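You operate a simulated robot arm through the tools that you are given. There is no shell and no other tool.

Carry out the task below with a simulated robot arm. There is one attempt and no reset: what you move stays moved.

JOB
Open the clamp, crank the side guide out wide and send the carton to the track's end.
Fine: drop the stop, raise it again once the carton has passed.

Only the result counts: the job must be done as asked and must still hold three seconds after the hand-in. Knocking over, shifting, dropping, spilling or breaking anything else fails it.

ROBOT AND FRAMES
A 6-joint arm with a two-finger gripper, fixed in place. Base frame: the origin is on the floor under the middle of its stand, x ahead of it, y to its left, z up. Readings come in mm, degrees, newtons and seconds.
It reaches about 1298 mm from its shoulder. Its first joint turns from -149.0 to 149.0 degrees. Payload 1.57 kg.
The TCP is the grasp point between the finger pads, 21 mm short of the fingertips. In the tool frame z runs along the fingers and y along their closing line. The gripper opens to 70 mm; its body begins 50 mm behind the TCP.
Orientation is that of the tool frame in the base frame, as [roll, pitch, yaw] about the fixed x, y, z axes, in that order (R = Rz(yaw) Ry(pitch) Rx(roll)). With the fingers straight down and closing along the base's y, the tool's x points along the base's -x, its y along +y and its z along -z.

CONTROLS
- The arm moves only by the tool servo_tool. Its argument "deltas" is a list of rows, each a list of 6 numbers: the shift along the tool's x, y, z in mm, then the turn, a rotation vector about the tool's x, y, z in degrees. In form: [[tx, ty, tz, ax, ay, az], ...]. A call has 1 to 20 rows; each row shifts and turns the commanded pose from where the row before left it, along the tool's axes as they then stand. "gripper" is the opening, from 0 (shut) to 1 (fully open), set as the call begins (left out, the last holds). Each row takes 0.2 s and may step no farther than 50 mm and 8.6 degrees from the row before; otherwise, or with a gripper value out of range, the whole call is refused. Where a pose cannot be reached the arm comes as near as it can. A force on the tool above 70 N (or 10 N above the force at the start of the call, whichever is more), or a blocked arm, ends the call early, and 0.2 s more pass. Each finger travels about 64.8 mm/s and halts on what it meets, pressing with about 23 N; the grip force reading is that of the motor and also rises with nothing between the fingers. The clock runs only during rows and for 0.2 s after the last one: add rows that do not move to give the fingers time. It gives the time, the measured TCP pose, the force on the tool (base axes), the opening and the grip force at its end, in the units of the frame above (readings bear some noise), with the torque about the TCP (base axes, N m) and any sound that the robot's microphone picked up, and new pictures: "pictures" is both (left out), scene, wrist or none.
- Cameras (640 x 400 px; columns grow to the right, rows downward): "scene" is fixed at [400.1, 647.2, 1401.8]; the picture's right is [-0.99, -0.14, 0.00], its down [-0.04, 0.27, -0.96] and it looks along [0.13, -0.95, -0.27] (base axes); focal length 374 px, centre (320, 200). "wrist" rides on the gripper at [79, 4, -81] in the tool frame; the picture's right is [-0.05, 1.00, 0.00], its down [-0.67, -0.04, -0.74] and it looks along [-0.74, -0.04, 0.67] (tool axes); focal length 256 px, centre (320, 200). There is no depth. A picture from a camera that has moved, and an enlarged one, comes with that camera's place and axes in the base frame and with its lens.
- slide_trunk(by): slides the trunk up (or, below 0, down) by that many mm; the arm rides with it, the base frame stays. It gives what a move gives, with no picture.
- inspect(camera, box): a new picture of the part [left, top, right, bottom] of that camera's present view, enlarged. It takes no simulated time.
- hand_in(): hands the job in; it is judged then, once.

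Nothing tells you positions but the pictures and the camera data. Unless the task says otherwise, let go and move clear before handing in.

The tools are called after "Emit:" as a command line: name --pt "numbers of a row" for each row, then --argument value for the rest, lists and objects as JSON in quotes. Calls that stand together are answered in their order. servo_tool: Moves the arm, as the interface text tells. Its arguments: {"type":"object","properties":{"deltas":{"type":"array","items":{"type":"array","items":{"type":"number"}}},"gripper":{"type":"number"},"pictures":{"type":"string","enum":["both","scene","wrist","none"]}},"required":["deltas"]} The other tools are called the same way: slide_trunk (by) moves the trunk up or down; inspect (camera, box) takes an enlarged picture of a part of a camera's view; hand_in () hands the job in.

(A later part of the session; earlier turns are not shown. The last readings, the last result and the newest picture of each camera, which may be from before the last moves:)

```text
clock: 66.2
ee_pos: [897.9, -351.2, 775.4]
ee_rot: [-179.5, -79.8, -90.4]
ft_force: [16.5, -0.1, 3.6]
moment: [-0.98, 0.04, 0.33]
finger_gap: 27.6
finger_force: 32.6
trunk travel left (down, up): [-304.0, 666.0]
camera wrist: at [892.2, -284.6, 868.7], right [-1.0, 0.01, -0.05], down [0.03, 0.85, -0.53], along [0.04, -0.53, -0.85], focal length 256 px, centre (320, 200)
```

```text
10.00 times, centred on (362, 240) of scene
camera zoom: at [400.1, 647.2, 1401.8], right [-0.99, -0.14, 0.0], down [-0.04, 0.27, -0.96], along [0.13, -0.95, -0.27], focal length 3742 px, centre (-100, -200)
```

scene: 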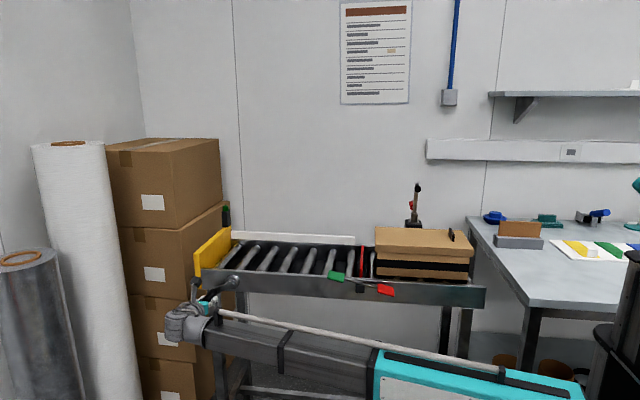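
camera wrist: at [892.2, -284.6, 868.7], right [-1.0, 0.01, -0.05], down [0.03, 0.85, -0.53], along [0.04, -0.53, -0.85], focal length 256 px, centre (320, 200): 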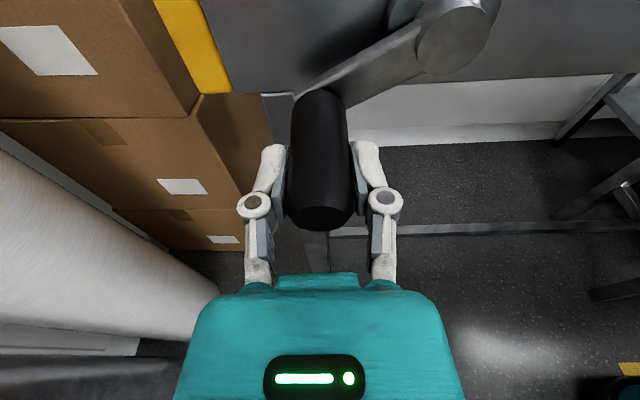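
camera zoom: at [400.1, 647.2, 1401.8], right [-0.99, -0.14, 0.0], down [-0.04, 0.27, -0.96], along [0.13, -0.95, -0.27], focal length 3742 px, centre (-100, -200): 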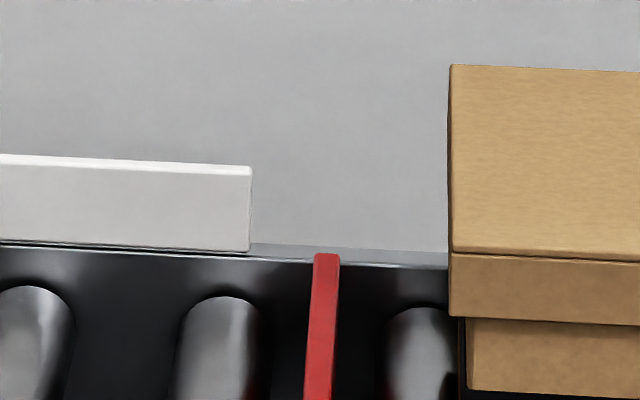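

The crank still turns freely, so I'll continue through the bottom to the other side.

Emit:
servo_tool --pt "-9.15 6.5 1.64 0 -2.95 0" --pt "-7.8 8.0 1.82 0 -2.57 0" --pt "-6.26 9.3 1.76 0 -2.12 0" --pt "-4.57 10.3 1.47 0 -1.57 0" --pt "-2.74 10.9 0.96 0 -0.97 0" --pt "-0.94 11.3 0.35 0 -0.33 0" --pt "0.94 11.3 -0.35 0 0.33 0" --pt "2.72 10.9 -1.0 0 0.97 0" --pt "4.53 10.3 -1.59 0 1.57 0" --pt "6.19 9.3 -1.99 0 2.12 0" --pt "7.7 8.0 -2.16 0 2.57 0" --pt "9.06 6.5 -2.11 0 2.95 0" --pt "10.14 4.8 -1.82 0 3.24 0" --pt "10.82 2.9 -1.32 0 3.42 0" --pt "11.28 1.0 -0.69 0 3.52 0"

Emit:
inspect --camera "scene" --box '[330, 220, 394, 260]'

```text
clock: 69.4
ee_pos: [775.5, -353.0, 806.2]
ee_rot: [-151.2, -89.7, -118.7]
ft_force: [12.6, -0.1, -17.1]
moment: [1.07, -0.05, 0.23]
finger_gap: 27.9
finger_force: 31.9
trunk travel left (down, up): [-304.0, 666.0]
camera wrist: at [770.3, -270.6, 887.0], right [-1.0, 0.0, -0.05], down [0.04, 0.75, -0.66], along [0.04, -0.67, -0.75], focal length 256 px, centre (320, 200)
```

scene: 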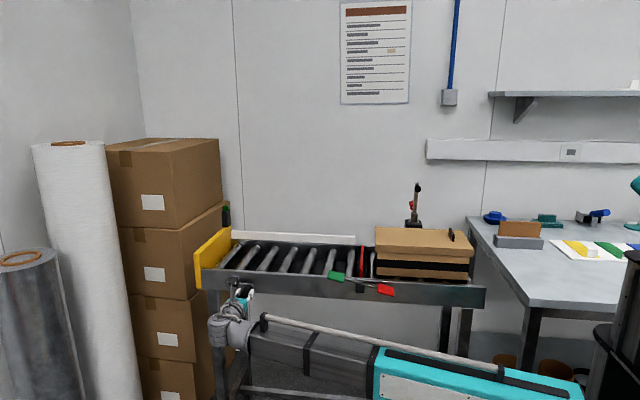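
wrist: 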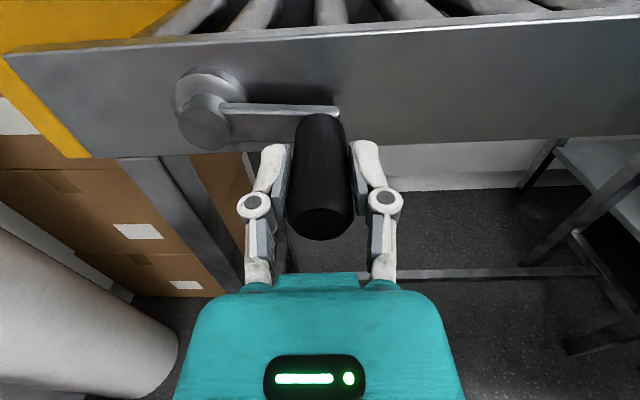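

```text
10.00 times, centred on (362, 240) of scene
camera zoom: at [400.1, 647.2, 1401.8], right [-0.99, -0.14, 0.0], down [-0.04, 0.27, -0.96], along [0.13, -0.95, -0.27], focal length 3742 px, centre (-100, -200)
```

zoom: 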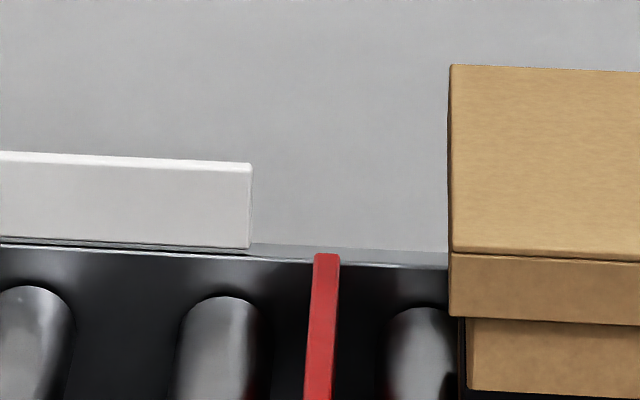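

The guide's front face is now at about y=-665, beyond the carton. The resistance has grown a little, so I'll try a bit more to find the end of travel.

Emit:
servo_tool --pt "11.3 -1.0 0 0 3.52 0" --pt "10.88 -2.9 0.67 0 3.42 0" --pt "10.22 -4.8 1.24 0 3.24 0" --pt "9.15 -6.5 1.64 0 2.95 0" --pt "7.79 -8.0 1.82 0 2.57 0"

Emit:
inspect --camera "scene" --box '[330, 220, 394, 260]'

```text
clock: 70.6
ee_pos: [795.0, -353.7, 860.7]
ee_rot: [-1.1, -74.2, 90.9]
ft_force: [-23.8, -6.0, -2.4]
moment: [0.05, -0.18, -0.2]
finger_gap: 0.0
finger_force: 28.4
trunk travel left (down, up): [-304.0, 666.0]
camera wrist: at [789.4, -253.4, 916.2], right [-1.0, -0.01, -0.06], down [0.04, 0.53, -0.84], along [0.04, -0.85, -0.53], focal length 256 px, centre (320, 200)
```

scene: 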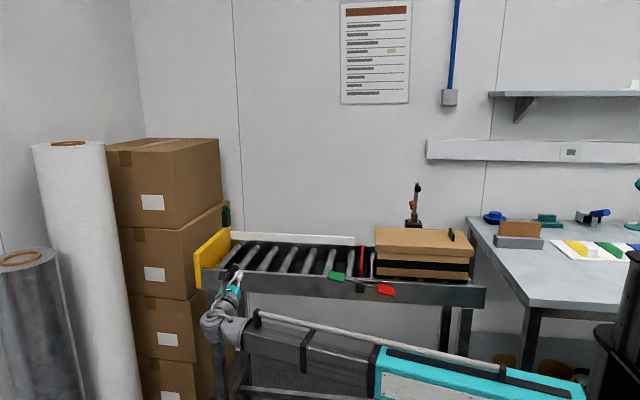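
wrist: 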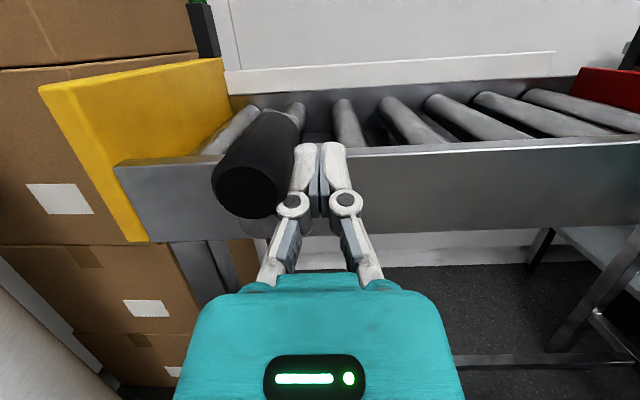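

```text
10.00 times, centred on (362, 240) of scene
camera zoom: at [400.1, 647.2, 1401.8], right [-0.99, -0.14, 0.0], down [-0.04, 0.27, -0.96], along [0.13, -0.95, -0.27], focal length 3742 px, centre (-100, -200)
```

zoom: 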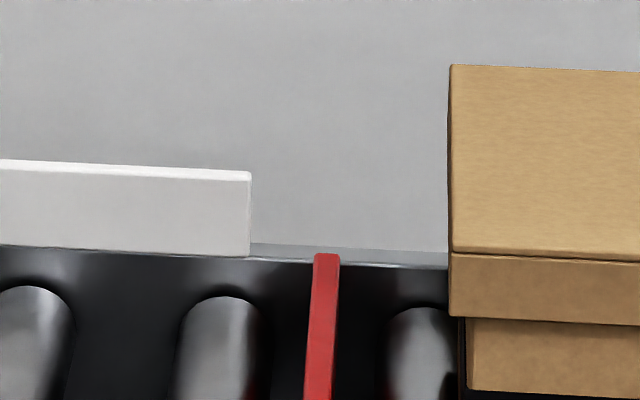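

Near the end of travel the handle slipped out of the grip and the crank sprang back most of a turn. The guide moved about 8 mm back inward (still near y≈-657). The closed fingers now rest against the handle near the top, so I'll back off sideways and see if it stays put.

Emit:
servo_tool --pt "0 6 0 0 0 0" --pt "0 6 0 0 0 0" --pt "0 6 0 0 0 0" --pt "0 0 0 0 0 0" --pt "0 0 0 0 0 0"

Emit:
inspect --camera "scene" --box '[330, 220, 394, 260]'

Emit:
inspect --camera "scene" --box '[180, 220, 300, 340]'

```text
clock: 71.8
ee_pos: [777.9, -353.7, 857.5]
ee_rot: [-0.6, -74.4, 90.6]
ft_force: [-14.2, -1.7, -5.5]
moment: [-0.18, 0.14, 0.47]
finger_gap: 0.0
finger_force: 28.2
trunk travel left (down, up): [-304.0, 666.0]
camera wrist: at [773.6, -252.9, 914.9], right [-1.0, -0.01, -0.05], down [0.04, 0.54, -0.84], along [0.04, -0.84, -0.54], focal length 256 px, centre (320, 200)
```

scene: 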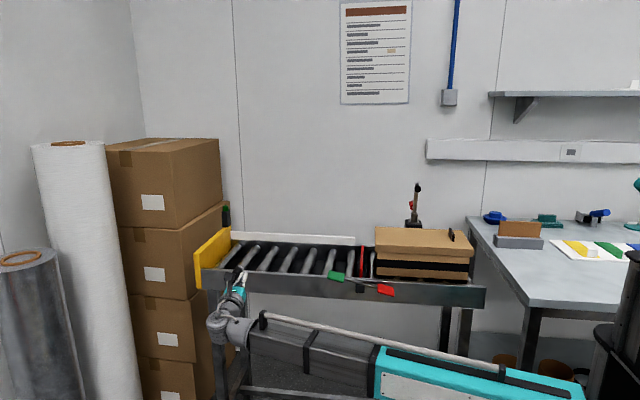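
wrist: 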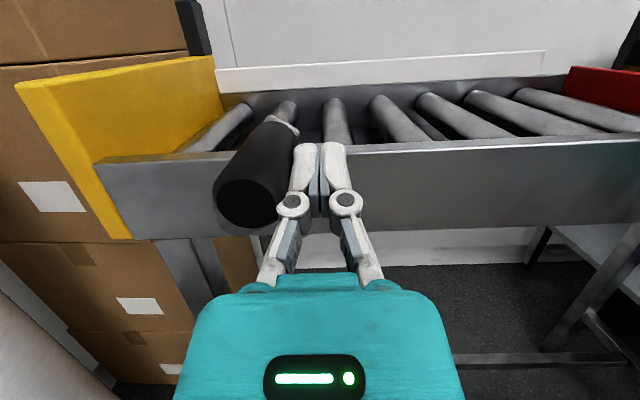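

```text
10.00 times, centred on (362, 240) of scene
camera zoom: at [400.1, 647.2, 1401.8], right [-0.99, -0.14, 0.0], down [-0.04, 0.27, -0.96], along [0.13, -0.95, -0.27], focal length 3742 px, centre (-100, -200)
```

zoom: 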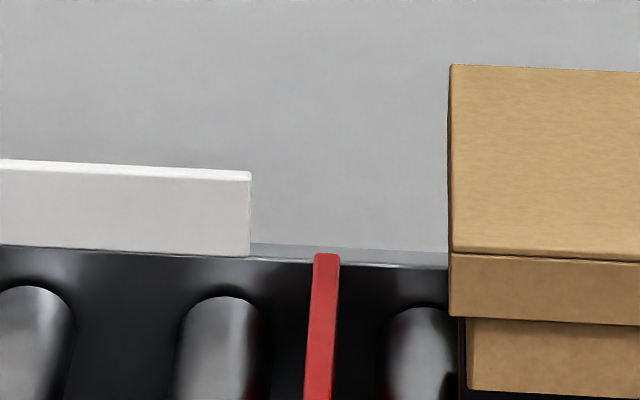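

```text
3.33 times, centred on (240, 280) of scene
camera zoom: at [400.1, 647.2, 1401.8], right [-0.99, -0.14, 0.0], down [-0.04, 0.27, -0.96], along [0.13, -0.95, -0.27], focal length 1248 px, centre (587, -67)
```

zoom: 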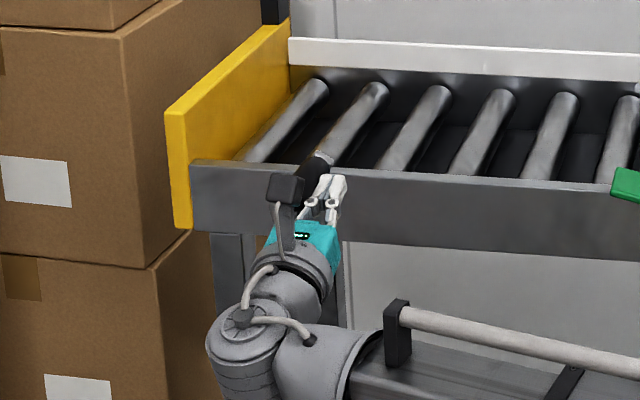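

The handle follows the fingers with about 14 N: the crank was wound past its travel limit (about 5 turns, guide at y≈-666) and is unwinding to that limit. I'll let it unwind under control by leading it around with the fingers.

Emit:
servo_tool --pt "-12.6 2.2 -3.4 0 -4.1 0" --pt "-12.5 2.2 -2.6 0 -4.1 0" --pt "-11.9 1.5 -1.5 0 -3.75 0" --pt "-11.95 1.5 -0.8 0 -3.75 0"

Emit:
inspect --camera "scene" --box '[330, 220, 394, 260]'

```text
clock: 72.8
ee_pos: [773.7, -353.5, 808.3]
ee_rot: [-119.3, -89.8, -150.7]
ft_force: [-1.1, 3.5, -16.4]
moment: [-0.03, 0.1, 0.09]
finger_gap: 0.0
finger_force: 28.9
trunk travel left (down, up): [-304.0, 666.0]
camera wrist: at [768.1, -271.4, 888.1], right [-1.0, 0.0, -0.05], down [0.04, 0.75, -0.67], along [0.04, -0.67, -0.74], focal length 256 px, centre (320, 200)
```

scene: 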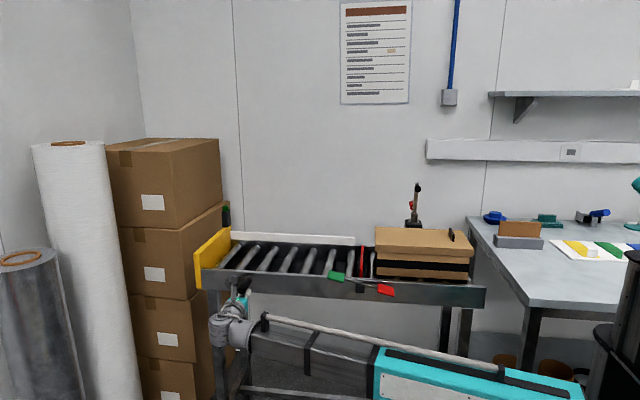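
wrist: 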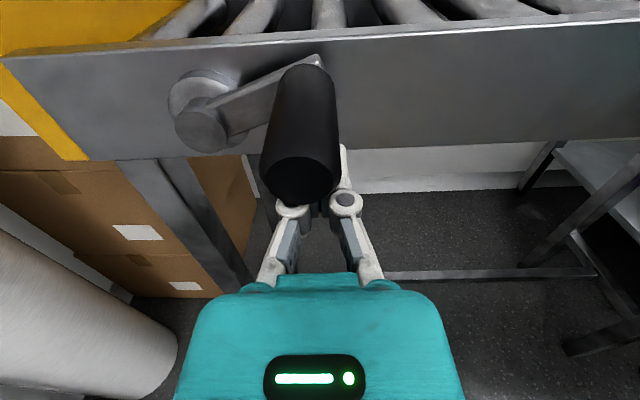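

```text
10.00 times, centred on (362, 240) of scene
camera zoom: at [400.1, 647.2, 1401.8], right [-0.99, -0.14, 0.0], down [-0.04, 0.27, -0.96], along [0.13, -0.95, -0.27], focal length 3742 px, centre (-100, -200)
```

zoom: 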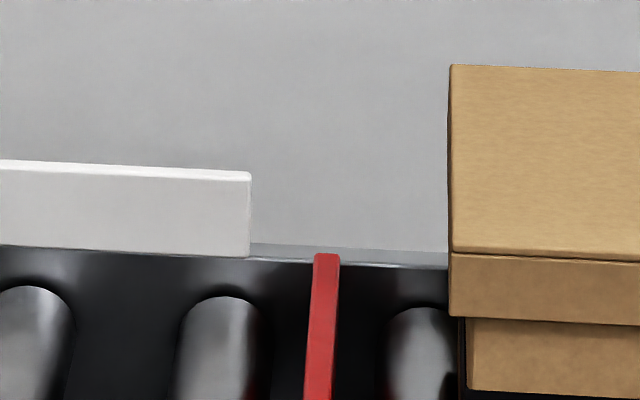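

It's still pushing with about 16 N while following, so I'll keep leading it down toward the bottom.

Emit:
servo_tool --pt "-11.5 -2.0 0.06 0 -3.6 0" --pt "-11.5 -2.0 0.7 0 -3.6 0" --pt "-10.45 -6.5 1.1 0 -3.3 0" --pt "-10.35 -6.5 1.7 0 -3.3 0"

Emit:
inspect --camera "scene" --box '[330, 220, 394, 260]'

```text
clock: 73.8
ee_pos: [790.1, -353.2, 762.7]
ee_rot: [-179.6, -76.2, -90.4]
ft_force: [0.2, 1.6, -11.2]
moment: [-0.14, -0.14, -0.01]
finger_gap: 0.0
finger_force: 28.5
trunk travel left (down, up): [-304.0, 666.0]
camera wrist: at [784.5, -291.7, 861.2], right [-1.0, 0.01, -0.05], down [0.04, 0.88, -0.47], along [0.04, -0.47, -0.88], focal length 256 px, centre (320, 200)
```

scene: 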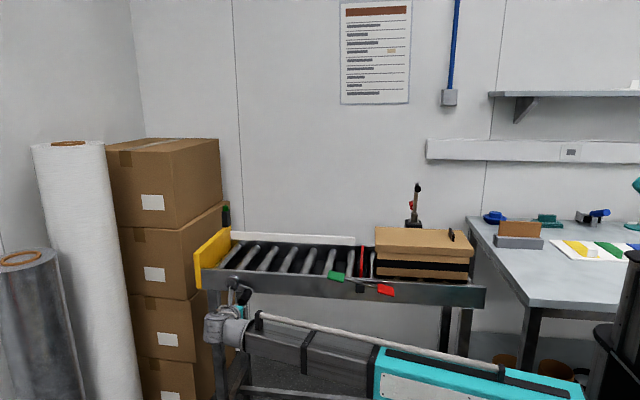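
wrist: 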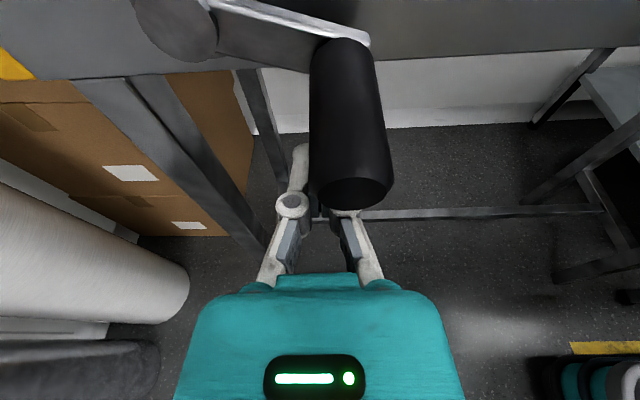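

```text
10.00 times, centred on (362, 240) of scene
camera zoom: at [400.1, 647.2, 1401.8], right [-0.99, -0.14, 0.0], down [-0.04, 0.27, -0.96], along [0.13, -0.95, -0.27], focal length 3742 px, centre (-100, -200)
```

zoom: 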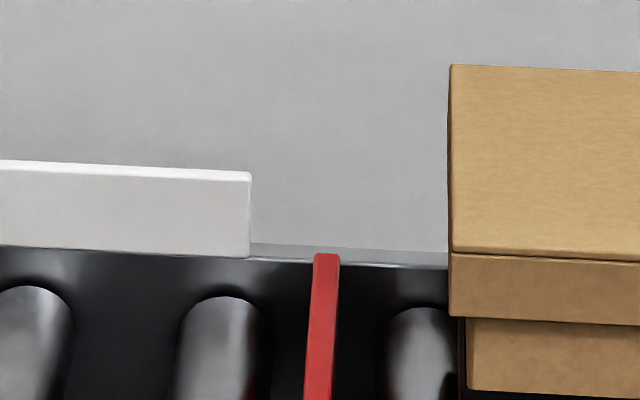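

Emit:
servo_tool --pt "-10 -6 2.5 0 -3.3 0" --pt "-10 -8 2.8 0 -3.3 0" --pt "-2 -12 0.7 0 -0.6 0" --pt "0 0 0 0 0 0"

Emit:
inspect --camera "scene" --box '[330, 220, 394, 260]'

```text
clock: 74.8
ee_pos: [814.8, -351.6, 741.7]
ee_rot: [-179.7, -69.0, -90.2]
ft_force: [3.3, -0.6, -3.0]
moment: [-0.02, 0.0, -0.1]
finger_gap: 0.0
finger_force: 28.8
trunk travel left (down, up): [-304.0, 666.0]
camera wrist: at [809.7, -303.9, 845.9], right [-1.0, 0.02, -0.05], down [0.04, 0.93, -0.35], along [0.04, -0.36, -0.93], focal length 256 px, centre (320, 200)
```

scene: 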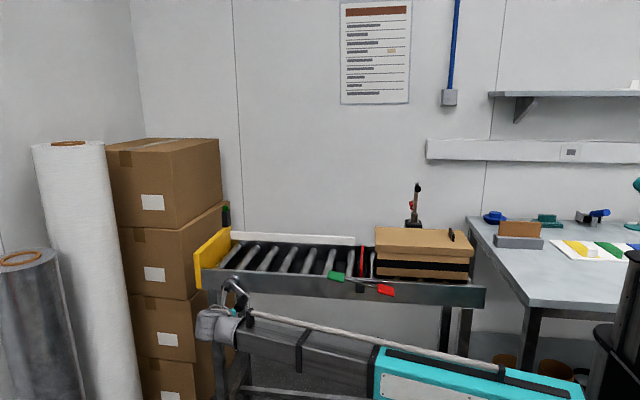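
wrist: 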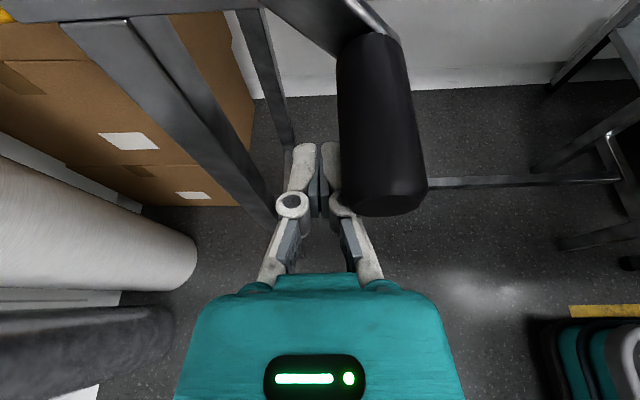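

```text
10.00 times, centred on (362, 240) of scene
camera zoom: at [400.1, 647.2, 1401.8], right [-0.99, -0.14, 0.0], down [-0.04, 0.27, -0.96], along [0.13, -0.95, -0.27], focal length 3742 px, centre (-100, -200)
```

zoom: 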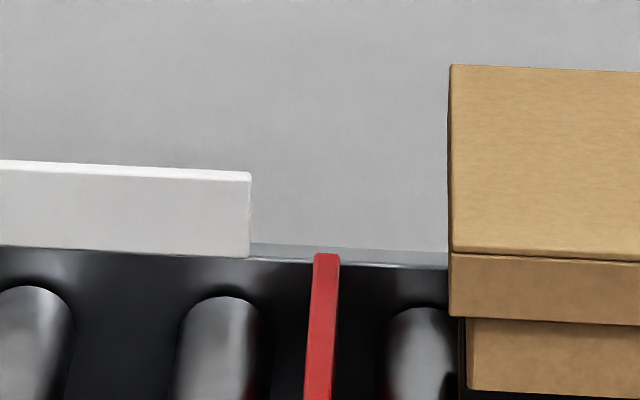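

Emit:
servo_tool --pt "-2 -10 0.8 0 -0.6 0" --pt "0 -10 0 0 0 0" --pt "0 0 0 0 0 0" --pt "0 0 0 0 0 0"

Emit:
inspect --camera "scene" --box '[330, 220, 394, 260]'

```text
clock: 75.8
ee_pos: [836.2, -350.8, 740.5]
ee_rot: [-179.7, -68.4, -90.3]
ft_force: [1.3, -0.5, 0.0]
moment: [-0.03, 0.0, 0.02]
finger_gap: 0.2
finger_force: 28.6
trunk travel left (down, up): [-304.0, 666.0]
camera wrist: at [830.9, -304.5, 844.8], right [-1.0, 0.02, -0.05], down [0.04, 0.94, -0.34], along [0.04, -0.35, -0.94], focal length 256 px, centre (320, 200)
```

scene: 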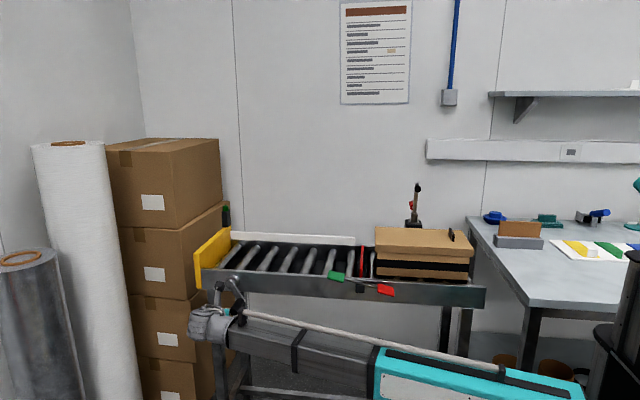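
wrist: 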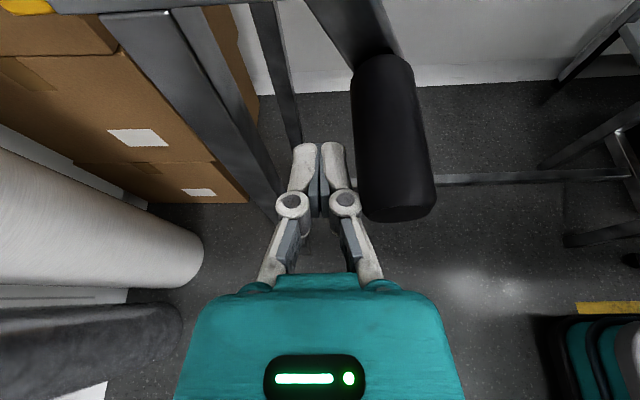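

```text
10.00 times, centred on (362, 240) of scene
camera zoom: at [400.1, 647.2, 1401.8], right [-0.99, -0.14, 0.0], down [-0.04, 0.27, -0.96], along [0.13, -0.95, -0.27], focal length 3742 px, centre (-100, -200)
```

zoom: 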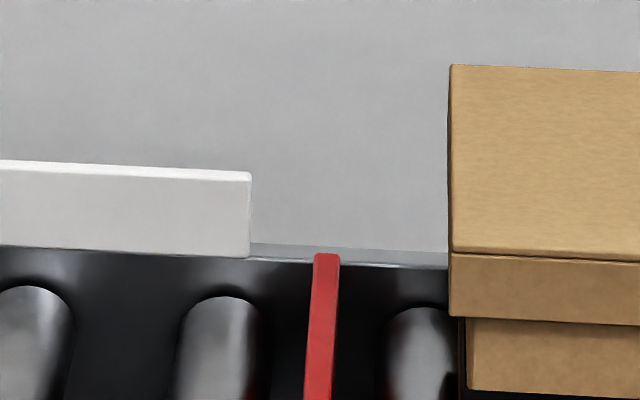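

The crank came to rest with zero force at its natural travel limit (about 5 turns). The guide's front face is at y≈-656, clear of the carton body at about -645. I'll move the gripper away from the crank.

Emit:
servo_tool --pt "0 -8 0 0 0 0" --pt "-14.7 0 -37.2 0 0 0" --pt "-14.7 0 -37.2 0 0 0" --pt "-14.7 0 -37.2 0 0 0" --pt "-14.7 0 -37.2 0 0 0"

Emit:
inspect --camera "scene" --box '[180, 170, 340, 270]'

Emit:
inspect --camera "scene" --box '[330, 220, 394, 260]'

```text
clock: 77.0
ee_pos: [841.5, -188.7, 739.6]
ee_rot: [-179.6, -68.4, -90.4]
ft_force: [0.4, 0.2, -1.0]
moment: [0.02, 0.0, 0.02]
finger_gap: 0.0
finger_force: 28.8
trunk travel left (down, up): [-304.0, 666.0]
camera wrist: at [837.1, -142.9, 844.9], right [-1.0, 0.02, -0.05], down [0.04, 0.94, -0.34], along [0.04, -0.35, -0.94], focal length 256 px, centre (320, 200)
```

scene: 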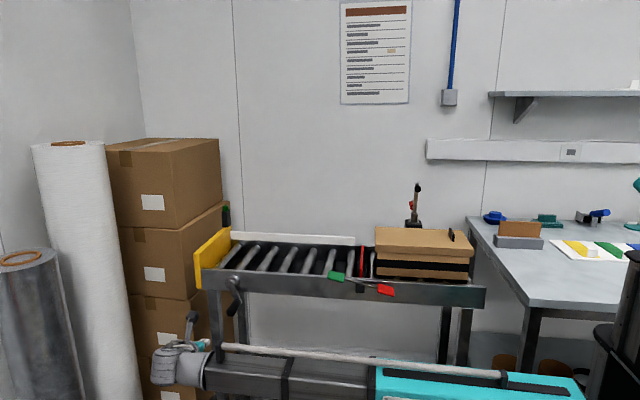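
wrist: 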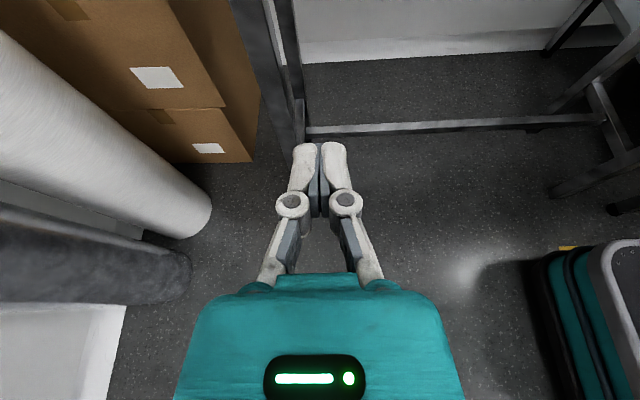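

```text
4.00 times, centred on (260, 220) of scene
camera zoom: at [400.1, 647.2, 1401.8], right [-0.99, -0.14, 0.0], down [-0.04, 0.27, -0.96], along [0.13, -0.95, -0.27], focal length 1497 px, centre (560, 120)
```

zoom: 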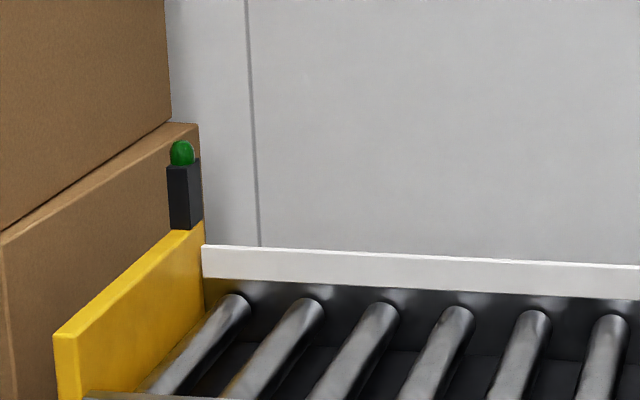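

```text
10.00 times, centred on (362, 240) of scene
camera zoom: at [400.1, 647.2, 1401.8], right [-0.99, -0.14, 0.0], down [-0.04, 0.27, -0.96], along [0.13, -0.95, -0.27], focal length 3742 px, centre (-100, -200)
```

zoom: 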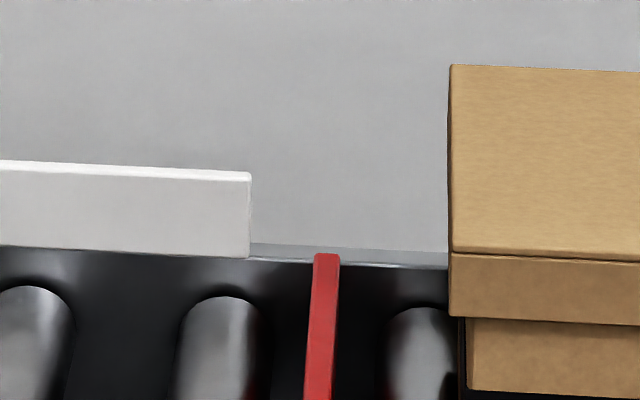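

The guide holds. Next is the stop: I'll raise the trunk and bring the tool back to pointing straight down.

Emit:
slide_trunk --by 420

Emit:
servo_tool --pt "-26.2 0 -1.88 0 -8.2 0" --pt "-26.2 0 -1.88 0 -8.2 0" --pt "-26.2 0 -1.88 0 -8.2 0" --pt "-26.2 0 -1.88 0 -8.2 0" --pt "-26.2 0 -1.88 0 -8.2 0" --pt "-26.2 0 -1.88 0 -8.2 0" --pt "-26.2 0 -1.88 0 -8.2 0" --pt "-26.2 0 -1.88 0 -8.2 0" --pt "-8.9 0 -0.2 0 -2.8 0" --pictures "none"

```text
refused: 420 is not a number from -400 to 400
```

```text
clock: 79.0
ee_pos: [846.4, -21.6, 622.1]
ee_rot: [-179.9, 0.0, -90.0]
ft_force: [0.2, 0.2, 0.0]
moment: [0.03, 0.0, -0.01]
finger_gap: 0.1
finger_force: 28.6
trunk travel left (down, up): [-304.0, 666.0]
```

The slide was refused because the limit is 400 mm per call, but the rotation happened safely in open space. I'll raise the trunk now and then yaw the tool around.

Emit:
slide_trunk --by 400

Emit:
servo_tool --pt "0 0 0 0 0 8.2" --pt "0 0 0 0 0 8.2" --pt "0 0 0 0 0 8.2" --pt "0 0 0 0 0 8.2" --pt "0 0 0 0 0 8.2" --pt "0 0 0 0 0 8.2" --pt "0 0 0 0 0 8.2" --pt "0 0 0 0 0 8.2" --pt "0 0 0 0 0 8.2" --pt "0 0 0 0 0 8.2" --pt "0 0 0 0 0 8.2" --pictures "none"

Emit:
servo_tool --pt "0 0 0 0 0 8.2" --pt "0 0 0 0 0 8.2" --pt "0 0 0 0 0 8.2" --pt "0 0 0 0 0 8.2" --pt "0 0 0 0 0 8.2" --pt "0 0 0 0 0 8.2" --pt "0 0 0 0 0 8.2" --pt "0 0 0 0 0 8.2" --pt "0 0 0 0 0 8.2" --pt "0 0 0 0 0 8.2" --pt "0 0 0 0 0 7.6"

```text
clock: 82.9
ee_pos: [844.8, -21.1, 1022.4]
ee_rot: [-179.9, -0.1, -90.0]
ft_force: [-0.6, 0.1, 1.2]
moment: [-0.03, 0.0, 0.0]
finger_gap: 0.0
finger_force: 28.6
trunk travel left (down, up): [-704.0, 266.0]
```

```text
clock: 85.3
ee_pos: [844.5, -21.7, 1022.5]
ee_rot: [-179.9, 0.1, 179.6]
ft_force: [-0.1, 1.1, 0.7]
moment: [-0.03, 0.0, -0.01]
finger_gap: 0.1
finger_force: 29.0
trunk travel left (down, up): [-704.0, 266.0]
```

```text
clock: 87.7
ee_pos: [844.0, -22.9, 1023.4]
ee_rot: [180.0, 0.1, 90.0]
ft_force: [-0.4, 0.7, -0.7]
moment: [0.04, -0.03, 0.04]
finger_gap: 0.3
finger_force: 28.9
trunk travel left (down, up): [-704.0, 266.0]
camera wrist: at [848.1, 58.4, 1104.8], right [1.0, -0.05, 0.0], down [-0.04, -0.67, 0.75], along [-0.04, -0.74, -0.67], focal length 256 px, centre (320, 200)
```

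scene: 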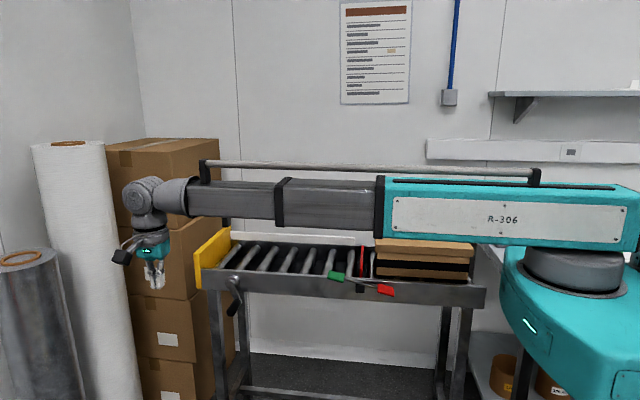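
wrist: 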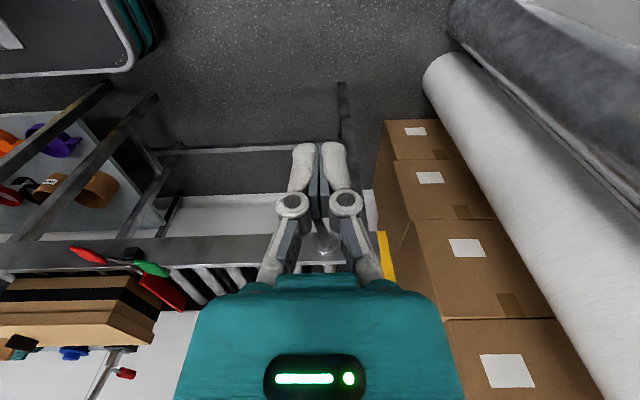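

Tool is down, camera on the +y side. Moving above the green pedal.

Emit:
servo_tool --pt "-32.8 -31.9 0 0 0 0" --pt "-32.8 -31.9 0 0 0 0" --pt "-32.8 -31.9 0 0 0 0" --pt "-32.8 -31.9 0 0 0 0" --pt "-32.8 -31.9 0 0 0 0" --pt "-32.8 -31.9 0 0 0 0" --pt "-32.8 -31.9 0 0 0 0" --pt "-32.8 -31.9 0 0 0 0" --pt "-32.8 -31.9 0 0 0 0" --pt "-32.8 -31.9 0 0 0 0" --pt "-32.8 -31.9 0 0 0 0"

Emit:
inspect --camera "wrist" --box '[200, 0, 440, 150]'

Emit:
inspect --camera "scene" --box '[310, 210, 430, 310]'

```text
clock: 90.1
ee_pos: [497.3, -381.9, 1023.4]
ee_rot: [179.9, 0.0, 90.2]
ft_force: [0.2, 0.8, -0.4]
moment: [-0.04, 0.03, 0.0]
finger_gap: 0.0
finger_force: 28.5
trunk travel left (down, up): [-704.0, 266.0]
camera wrist: at [500.1, -301.9, 1104.9], right [1.0, -0.05, 0.0], down [-0.03, -0.67, 0.75], along [-0.04, -0.74, -0.67], focal length 256 px, centre (320, 200)
```

scene: 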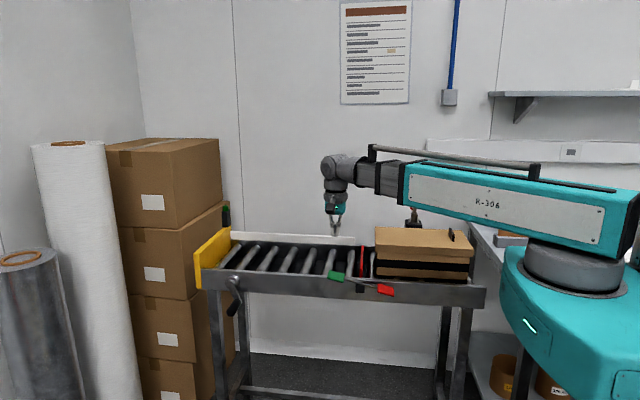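
wrist: 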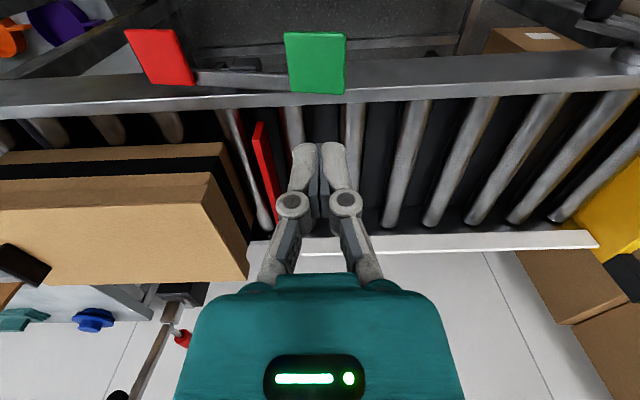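

```text
2.67 times, centred on (320, 75) of wrist
camera zoom: at [500.1, -301.9, 1104.9], right [1.0, -0.05, 0.0], down [-0.03, -0.67, 0.75], along [-0.04, -0.74, -0.67], focal length 683 px, centre (320, 533)
```

zoom: 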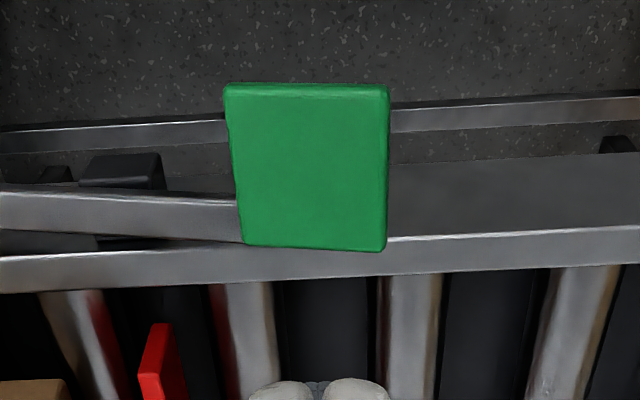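

```text
4.00 times, centred on (370, 260) of scene
camera zoom: at [400.1, 647.2, 1401.8], right [-0.99, -0.14, 0.0], down [-0.04, 0.27, -0.96], along [0.13, -0.95, -0.27], focal length 1497 px, centre (120, -40)
```

zoom: 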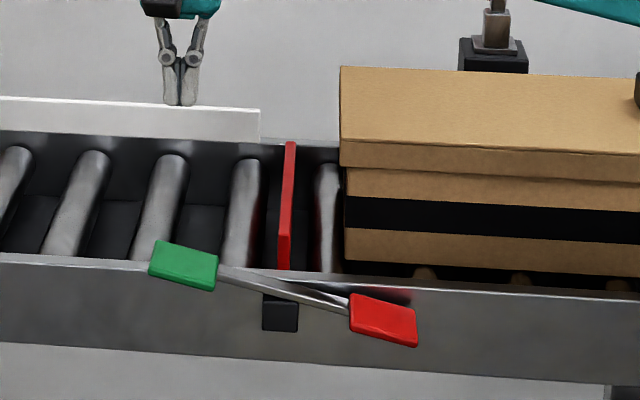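

The green pedal is centred at (492,-387,868), directly below. I'll lower to just above it, then press.

Emit:
slide_trunk --by -122

Emit:
slide_trunk --by -20

Emit:
inspect --camera "scene" --box '[310, 210, 430, 310]'

```text
clock: 91.6
ee_pos: [496.6, -381.5, 900.5]
ee_rot: [179.8, 0.2, 90.1]
ft_force: [0.1, -0.6, -0.8]
moment: [0.0, -0.02, 0.02]
finger_gap: 0.0
finger_force: 28.6
trunk travel left (down, up): [-582.0, 388.0]
```

```text
clock: 92.2
ee_pos: [495.9, -382.0, 880.6]
ee_rot: [180.0, 0.0, 90.2]
ft_force: [-0.4, 0.2, 0.9]
moment: [0.05, 0.02, -0.02]
finger_gap: 0.0
finger_force: 28.2
trunk travel left (down, up): [-562.0, 408.0]
```

```text
4.00 times, centred on (370, 260) of scene
camera zoom: at [400.1, 647.2, 1401.8], right [-0.99, -0.14, 0.0], down [-0.04, 0.27, -0.96], along [0.13, -0.95, -0.27], focal length 1497 px, centre (120, -40)
```

zoom: 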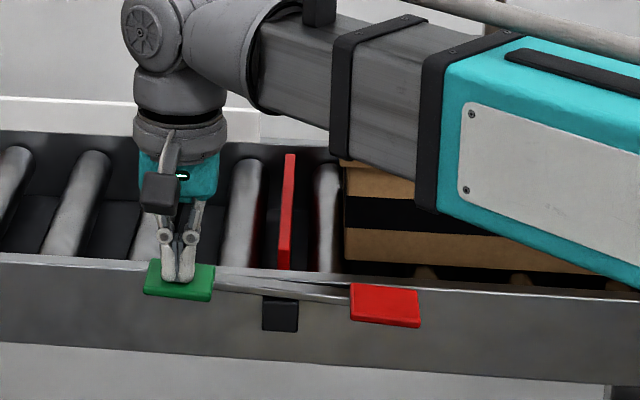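

The pedal is moving down and the red stop plate is starting to drop. I'll keep pressing in small steps.

Emit:
slide_trunk --by -15

Emit:
slide_trunk --by -8

Emit:
inspect --camera "scene" --box '[310, 210, 430, 310]'

```text
clock: 92.9
ee_pos: [497.6, -381.5, 865.3]
ee_rot: [179.9, 0.1, 90.2]
ft_force: [-0.5, 0.3, 1.1]
moment: [0.02, 0.0, 0.04]
finger_gap: 0.2
finger_force: 28.6
trunk travel left (down, up): [-547.0, 423.0]
```

```text
clock: 93.5
ee_pos: [498.0, -382.2, 857.7]
ee_rot: [179.8, 0.1, 90.2]
ft_force: [1.7, -1.6, 5.4]
moment: [-0.03, -0.03, -0.03]
finger_gap: 0.0
finger_force: 28.5
trunk travel left (down, up): [-539.0, 431.0]
```

```text
4.00 times, centred on (370, 260) of scene
camera zoom: at [400.1, 647.2, 1401.8], right [-0.99, -0.14, 0.0], down [-0.04, 0.27, -0.96], along [0.13, -0.95, -0.27], focal length 1497 px, centre (120, -40)
```

zoom: 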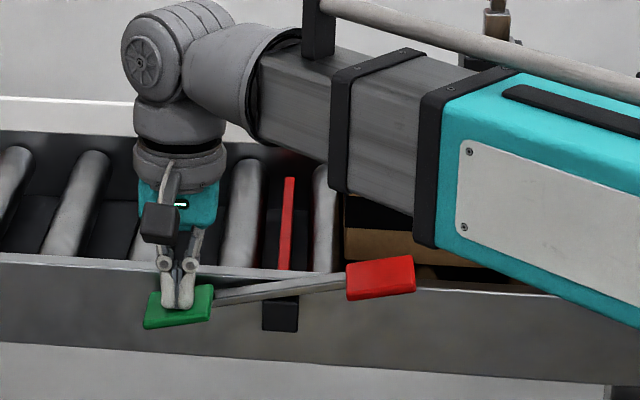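

Emit:
slide_trunk --by -5

Emit:
inspect --camera "scene" --box '[310, 210, 430, 310]'

```text
clock: 93.9
ee_pos: [497.8, -382.2, 857.5]
ee_rot: [179.6, 0.4, 90.1]
ft_force: [0.3, 1.2, 48.0]
moment: [0.09, 0.36, -0.02]
finger_gap: 0.0
finger_force: 29.1
trunk travel left (down, up): [-536.0, 434.0]
stopped: the force on the tool passed its limit at 78 N (the readings are from after the stop); the commanded pose is now the measured one
```

```text
4.00 times, centred on (370, 260) of scene
camera zoom: at [400.1, 647.2, 1401.8], right [-0.99, -0.14, 0.0], down [-0.04, 0.27, -0.96], along [0.13, -0.95, -0.27], focal length 1497 px, centre (120, -40)
```

zoom: 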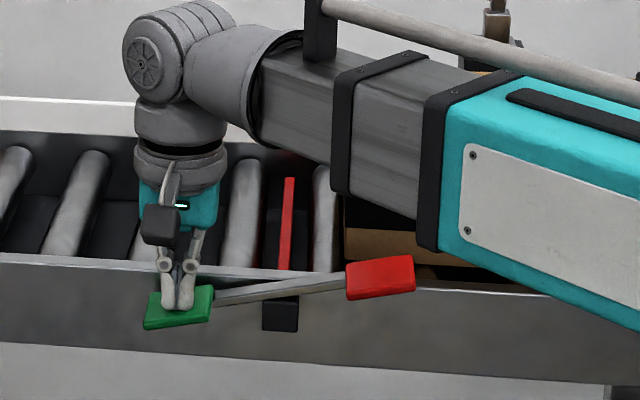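

The lever is at its limit and the stop plate has dropped. I'll raise clear and check that it stays down.

Emit:
slide_trunk --by 200

Emit:
inspect --camera "scene" --box '[310, 210, 430, 310]'

Emit:
inspect --camera "wrist" --box '[0, 0, 640, 400]'

```text
clock: 96.1
ee_pos: [499.5, -383.0, 1054.8]
ee_rot: [179.7, 0.2, 90.2]
ft_force: [-0.2, -0.1, 0.1]
moment: [0.01, -0.04, -0.01]
finger_gap: 0.1
finger_force: 28.5
trunk travel left (down, up): [-736.0, 234.0]
```

```text
4.00 times, centred on (370, 260) of scene
camera zoom: at [400.1, 647.2, 1401.8], right [-0.99, -0.14, 0.0], down [-0.04, 0.27, -0.96], along [0.13, -0.95, -0.27], focal length 1497 px, centre (120, -40)
```

zoom: 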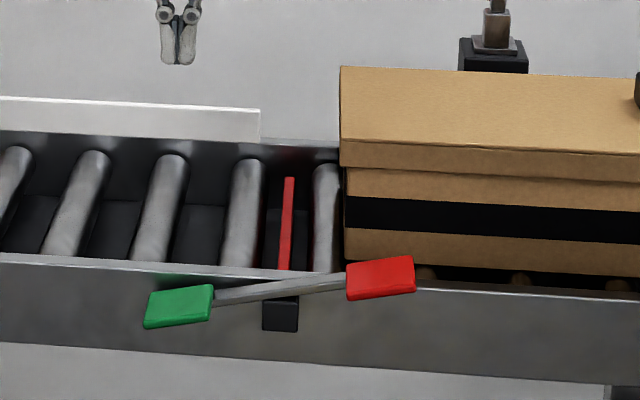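

```text
1.00 times, centred on (320, 200) of wrist (not enlarged: the box is as wide or as high as the picture)
camera zoom: at [502.0, -302.9, 1136.6], right [1.0, -0.05, 0.01], down [-0.04, -0.66, 0.75], along [-0.03, -0.75, -0.66], focal length 256 px, centre (320, 200)
```

zoom: 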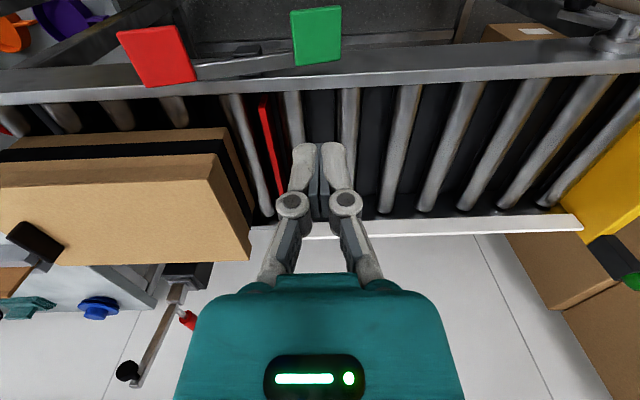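

The stop stays down. Now the carton: I'll move above the black tab on its lid, near (125,-565), opening the gripper on the way.

Emit:
servo_tool --pt "-20.2 -41.6 0 0 0 0" --pt "-20.2 -41.6 0 0 0 0" --pt "-20.2 -41.6 0 0 0 0" --pt "-20.2 -41.6 0 0 0 0" --pt "-20.2 -41.6 0 0 0 0" --pt "-20.2 -41.6 0 0 0 0" --pt "-20.2 -41.6 0 0 0 0" --pt "-20.2 -41.6 0 0 0 0" --pt "-20.2 -41.6 0 0 0 0" --gripper 1

Emit:
inspect --camera "wrist" --box '[200, 20, 440, 170]'

Emit:
inspect --camera "scene" --box '[350, 130, 510, 290]'

```text
clock: 98.1
ee_pos: [124.0, -567.4, 1054.1]
ee_rot: [179.6, 0.2, 90.1]
ft_force: [0.0, 0.6, 0.6]
moment: [0.0, -0.01, 0.0]
finger_gap: 70.1
finger_force: 0.2
trunk travel left (down, up): [-736.0, 234.0]
camera wrist: at [127.2, -487.0, 1136.6], right [1.0, -0.05, 0.01], down [-0.04, -0.66, 0.75], along [-0.03, -0.75, -0.66], focal length 256 px, centre (320, 200)
```

scene: 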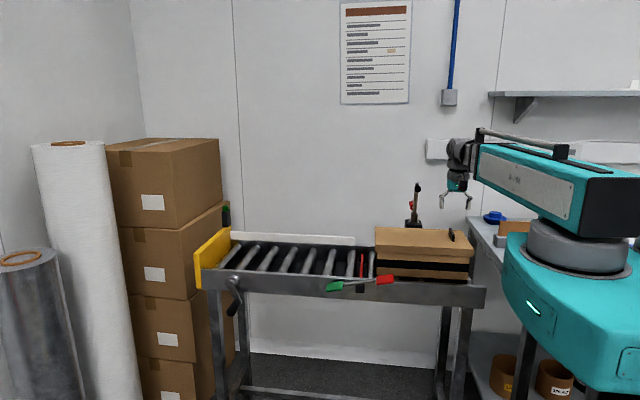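
wrist: 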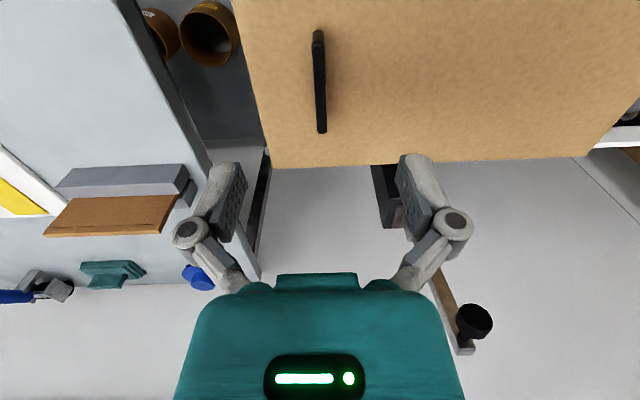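

```text
2.67 times, centred on (320, 95) of wrist
camera zoom: at [127.2, -487.0, 1136.6], right [1.0, -0.05, 0.01], down [-0.04, -0.66, 0.75], along [-0.03, -0.75, -0.66], focal length 683 px, centre (320, 480)
```

zoom: 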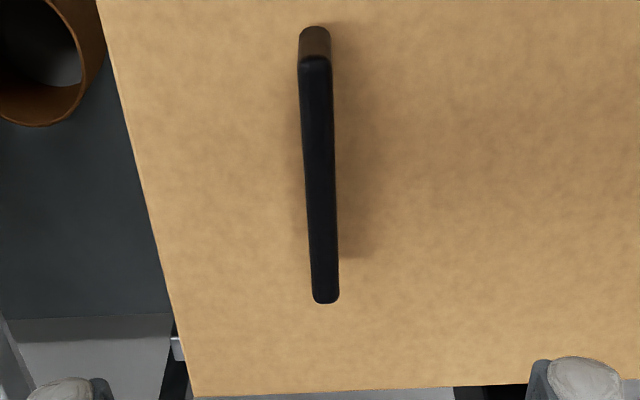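

```text
2.50 times, centred on (430, 210) of scene
camera zoom: at [400.1, 647.2, 1401.8], right [-0.99, -0.14, 0.0], down [-0.04, 0.27, -0.96], along [0.13, -0.95, -0.27], focal length 936 px, centre (45, 175)
```

zoom: 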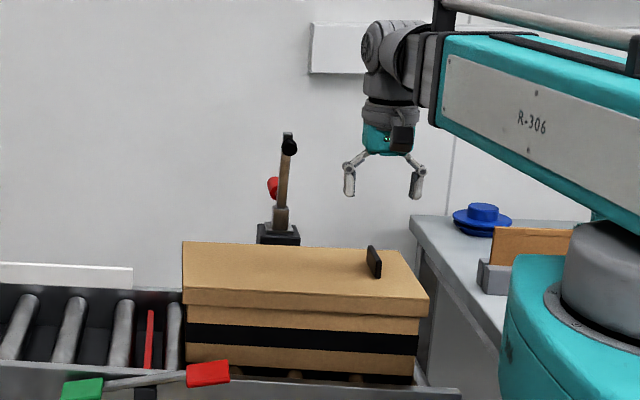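

The tab is at x≈125, spans y -541 to -602 and z 938–962, and is 7 mm thick. I'll align, lower with the fingers on either side of it, and close.

Emit:
servo_tool --pt "-3 1.0 0 0 0 0" --pictures "none"

Emit:
slide_trunk --by -89

Emit:
inspect --camera "wrist" --box '[160, 80, 480, 280]'

Emit:
inspect --camera "scene" --box '[390, 180, 510, 280]'

```text
clock: 98.5
ee_pos: [126.9, -570.4, 1054.0]
ee_rot: [179.7, 0.2, 90.2]
ft_force: [0.5, 1.2, -0.3]
moment: [-0.01, -0.03, 0.0]
finger_gap: 69.9
finger_force: 0.0
trunk travel left (down, up): [-736.0, 234.0]
```

```text
clock: 99.7
ee_pos: [126.3, -570.9, 966.4]
ee_rot: [179.6, 0.2, 90.1]
ft_force: [-0.6, 0.3, 0.1]
moment: [-0.01, -0.04, -0.02]
finger_gap: 69.9
finger_force: 0.1
trunk travel left (down, up): [-647.0, 323.0]
```

```text
2.00 times, centred on (320, 180) of wrist
camera zoom: at [129.3, -489.7, 1047.7], right [1.0, -0.05, 0.01], down [-0.04, -0.66, 0.75], along [-0.03, -0.75, -0.66], focal length 512 px, centre (320, 240)
```

zoom: 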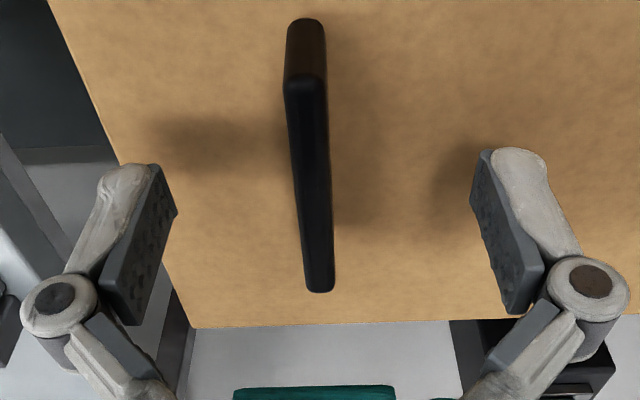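

```text
4.00 times, centred on (450, 230) of scene
camera zoom: at [400.1, 647.2, 1401.8], right [-0.99, -0.14, 0.0], down [-0.04, 0.27, -0.96], along [0.13, -0.95, -0.27], focal length 1497 px, centre (-200, 80)
```

zoom: 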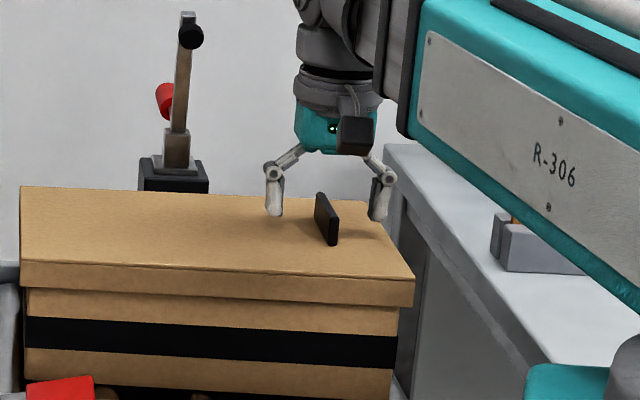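

Emit:
servo_tool --pt "0 -1 0 0 0 0" --pt "0 0 0 0 0 0" --pt "0 0 0 0 0 0" --pt "0 0 0 0 0 0" --pt "0 0 0 0 0 0" --gripper 0

Emit:
inspect --camera "scene" --box '[350, 180, 510, 310]'

```text
clock: 100.9
ee_pos: [125.2, -569.5, 966.6]
ee_rot: [179.8, 0.2, 90.3]
ft_force: [0.5, 0.1, 2.6]
moment: [-0.01, 0.01, -0.1]
finger_gap: 7.3
finger_force: 22.9
trunk travel left (down, up): [-647.0, 323.0]
camera wrist: at [128.0, -489.7, 1047.7], right [1.0, -0.05, 0.01], down [-0.04, -0.66, 0.75], along [-0.03, -0.75, -0.66], focal length 256 px, centre (320, 200)
```

scene: 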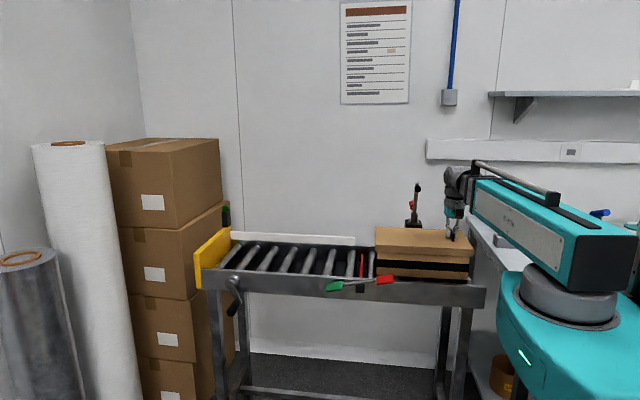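
wrist: 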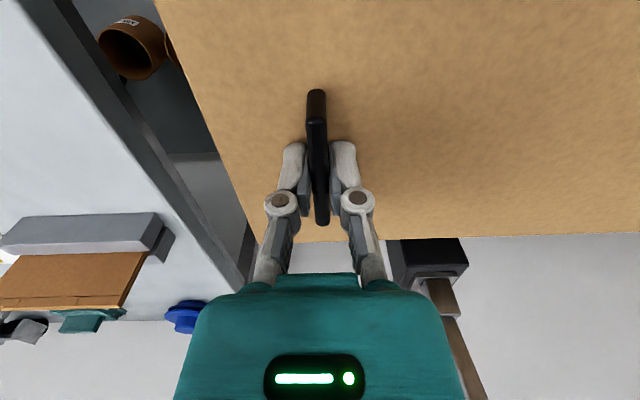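

```text
3.08 times, centred on (430, 245) of scene
camera zoom: at [400.1, 647.2, 1401.8], right [-0.99, -0.14, 0.0], down [-0.04, 0.27, -0.96], along [0.13, -0.95, -0.27], focal length 1152 px, centre (-18, 62)
```

zoom: 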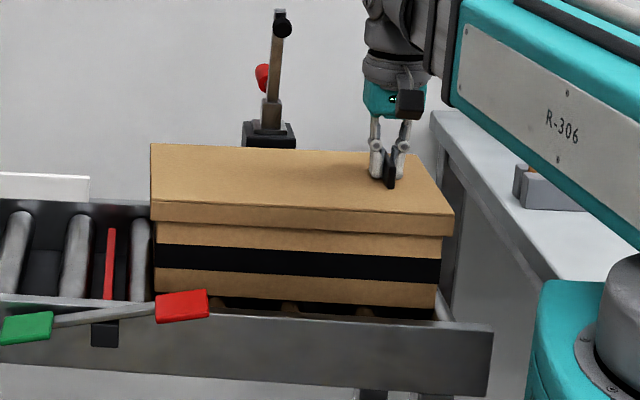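

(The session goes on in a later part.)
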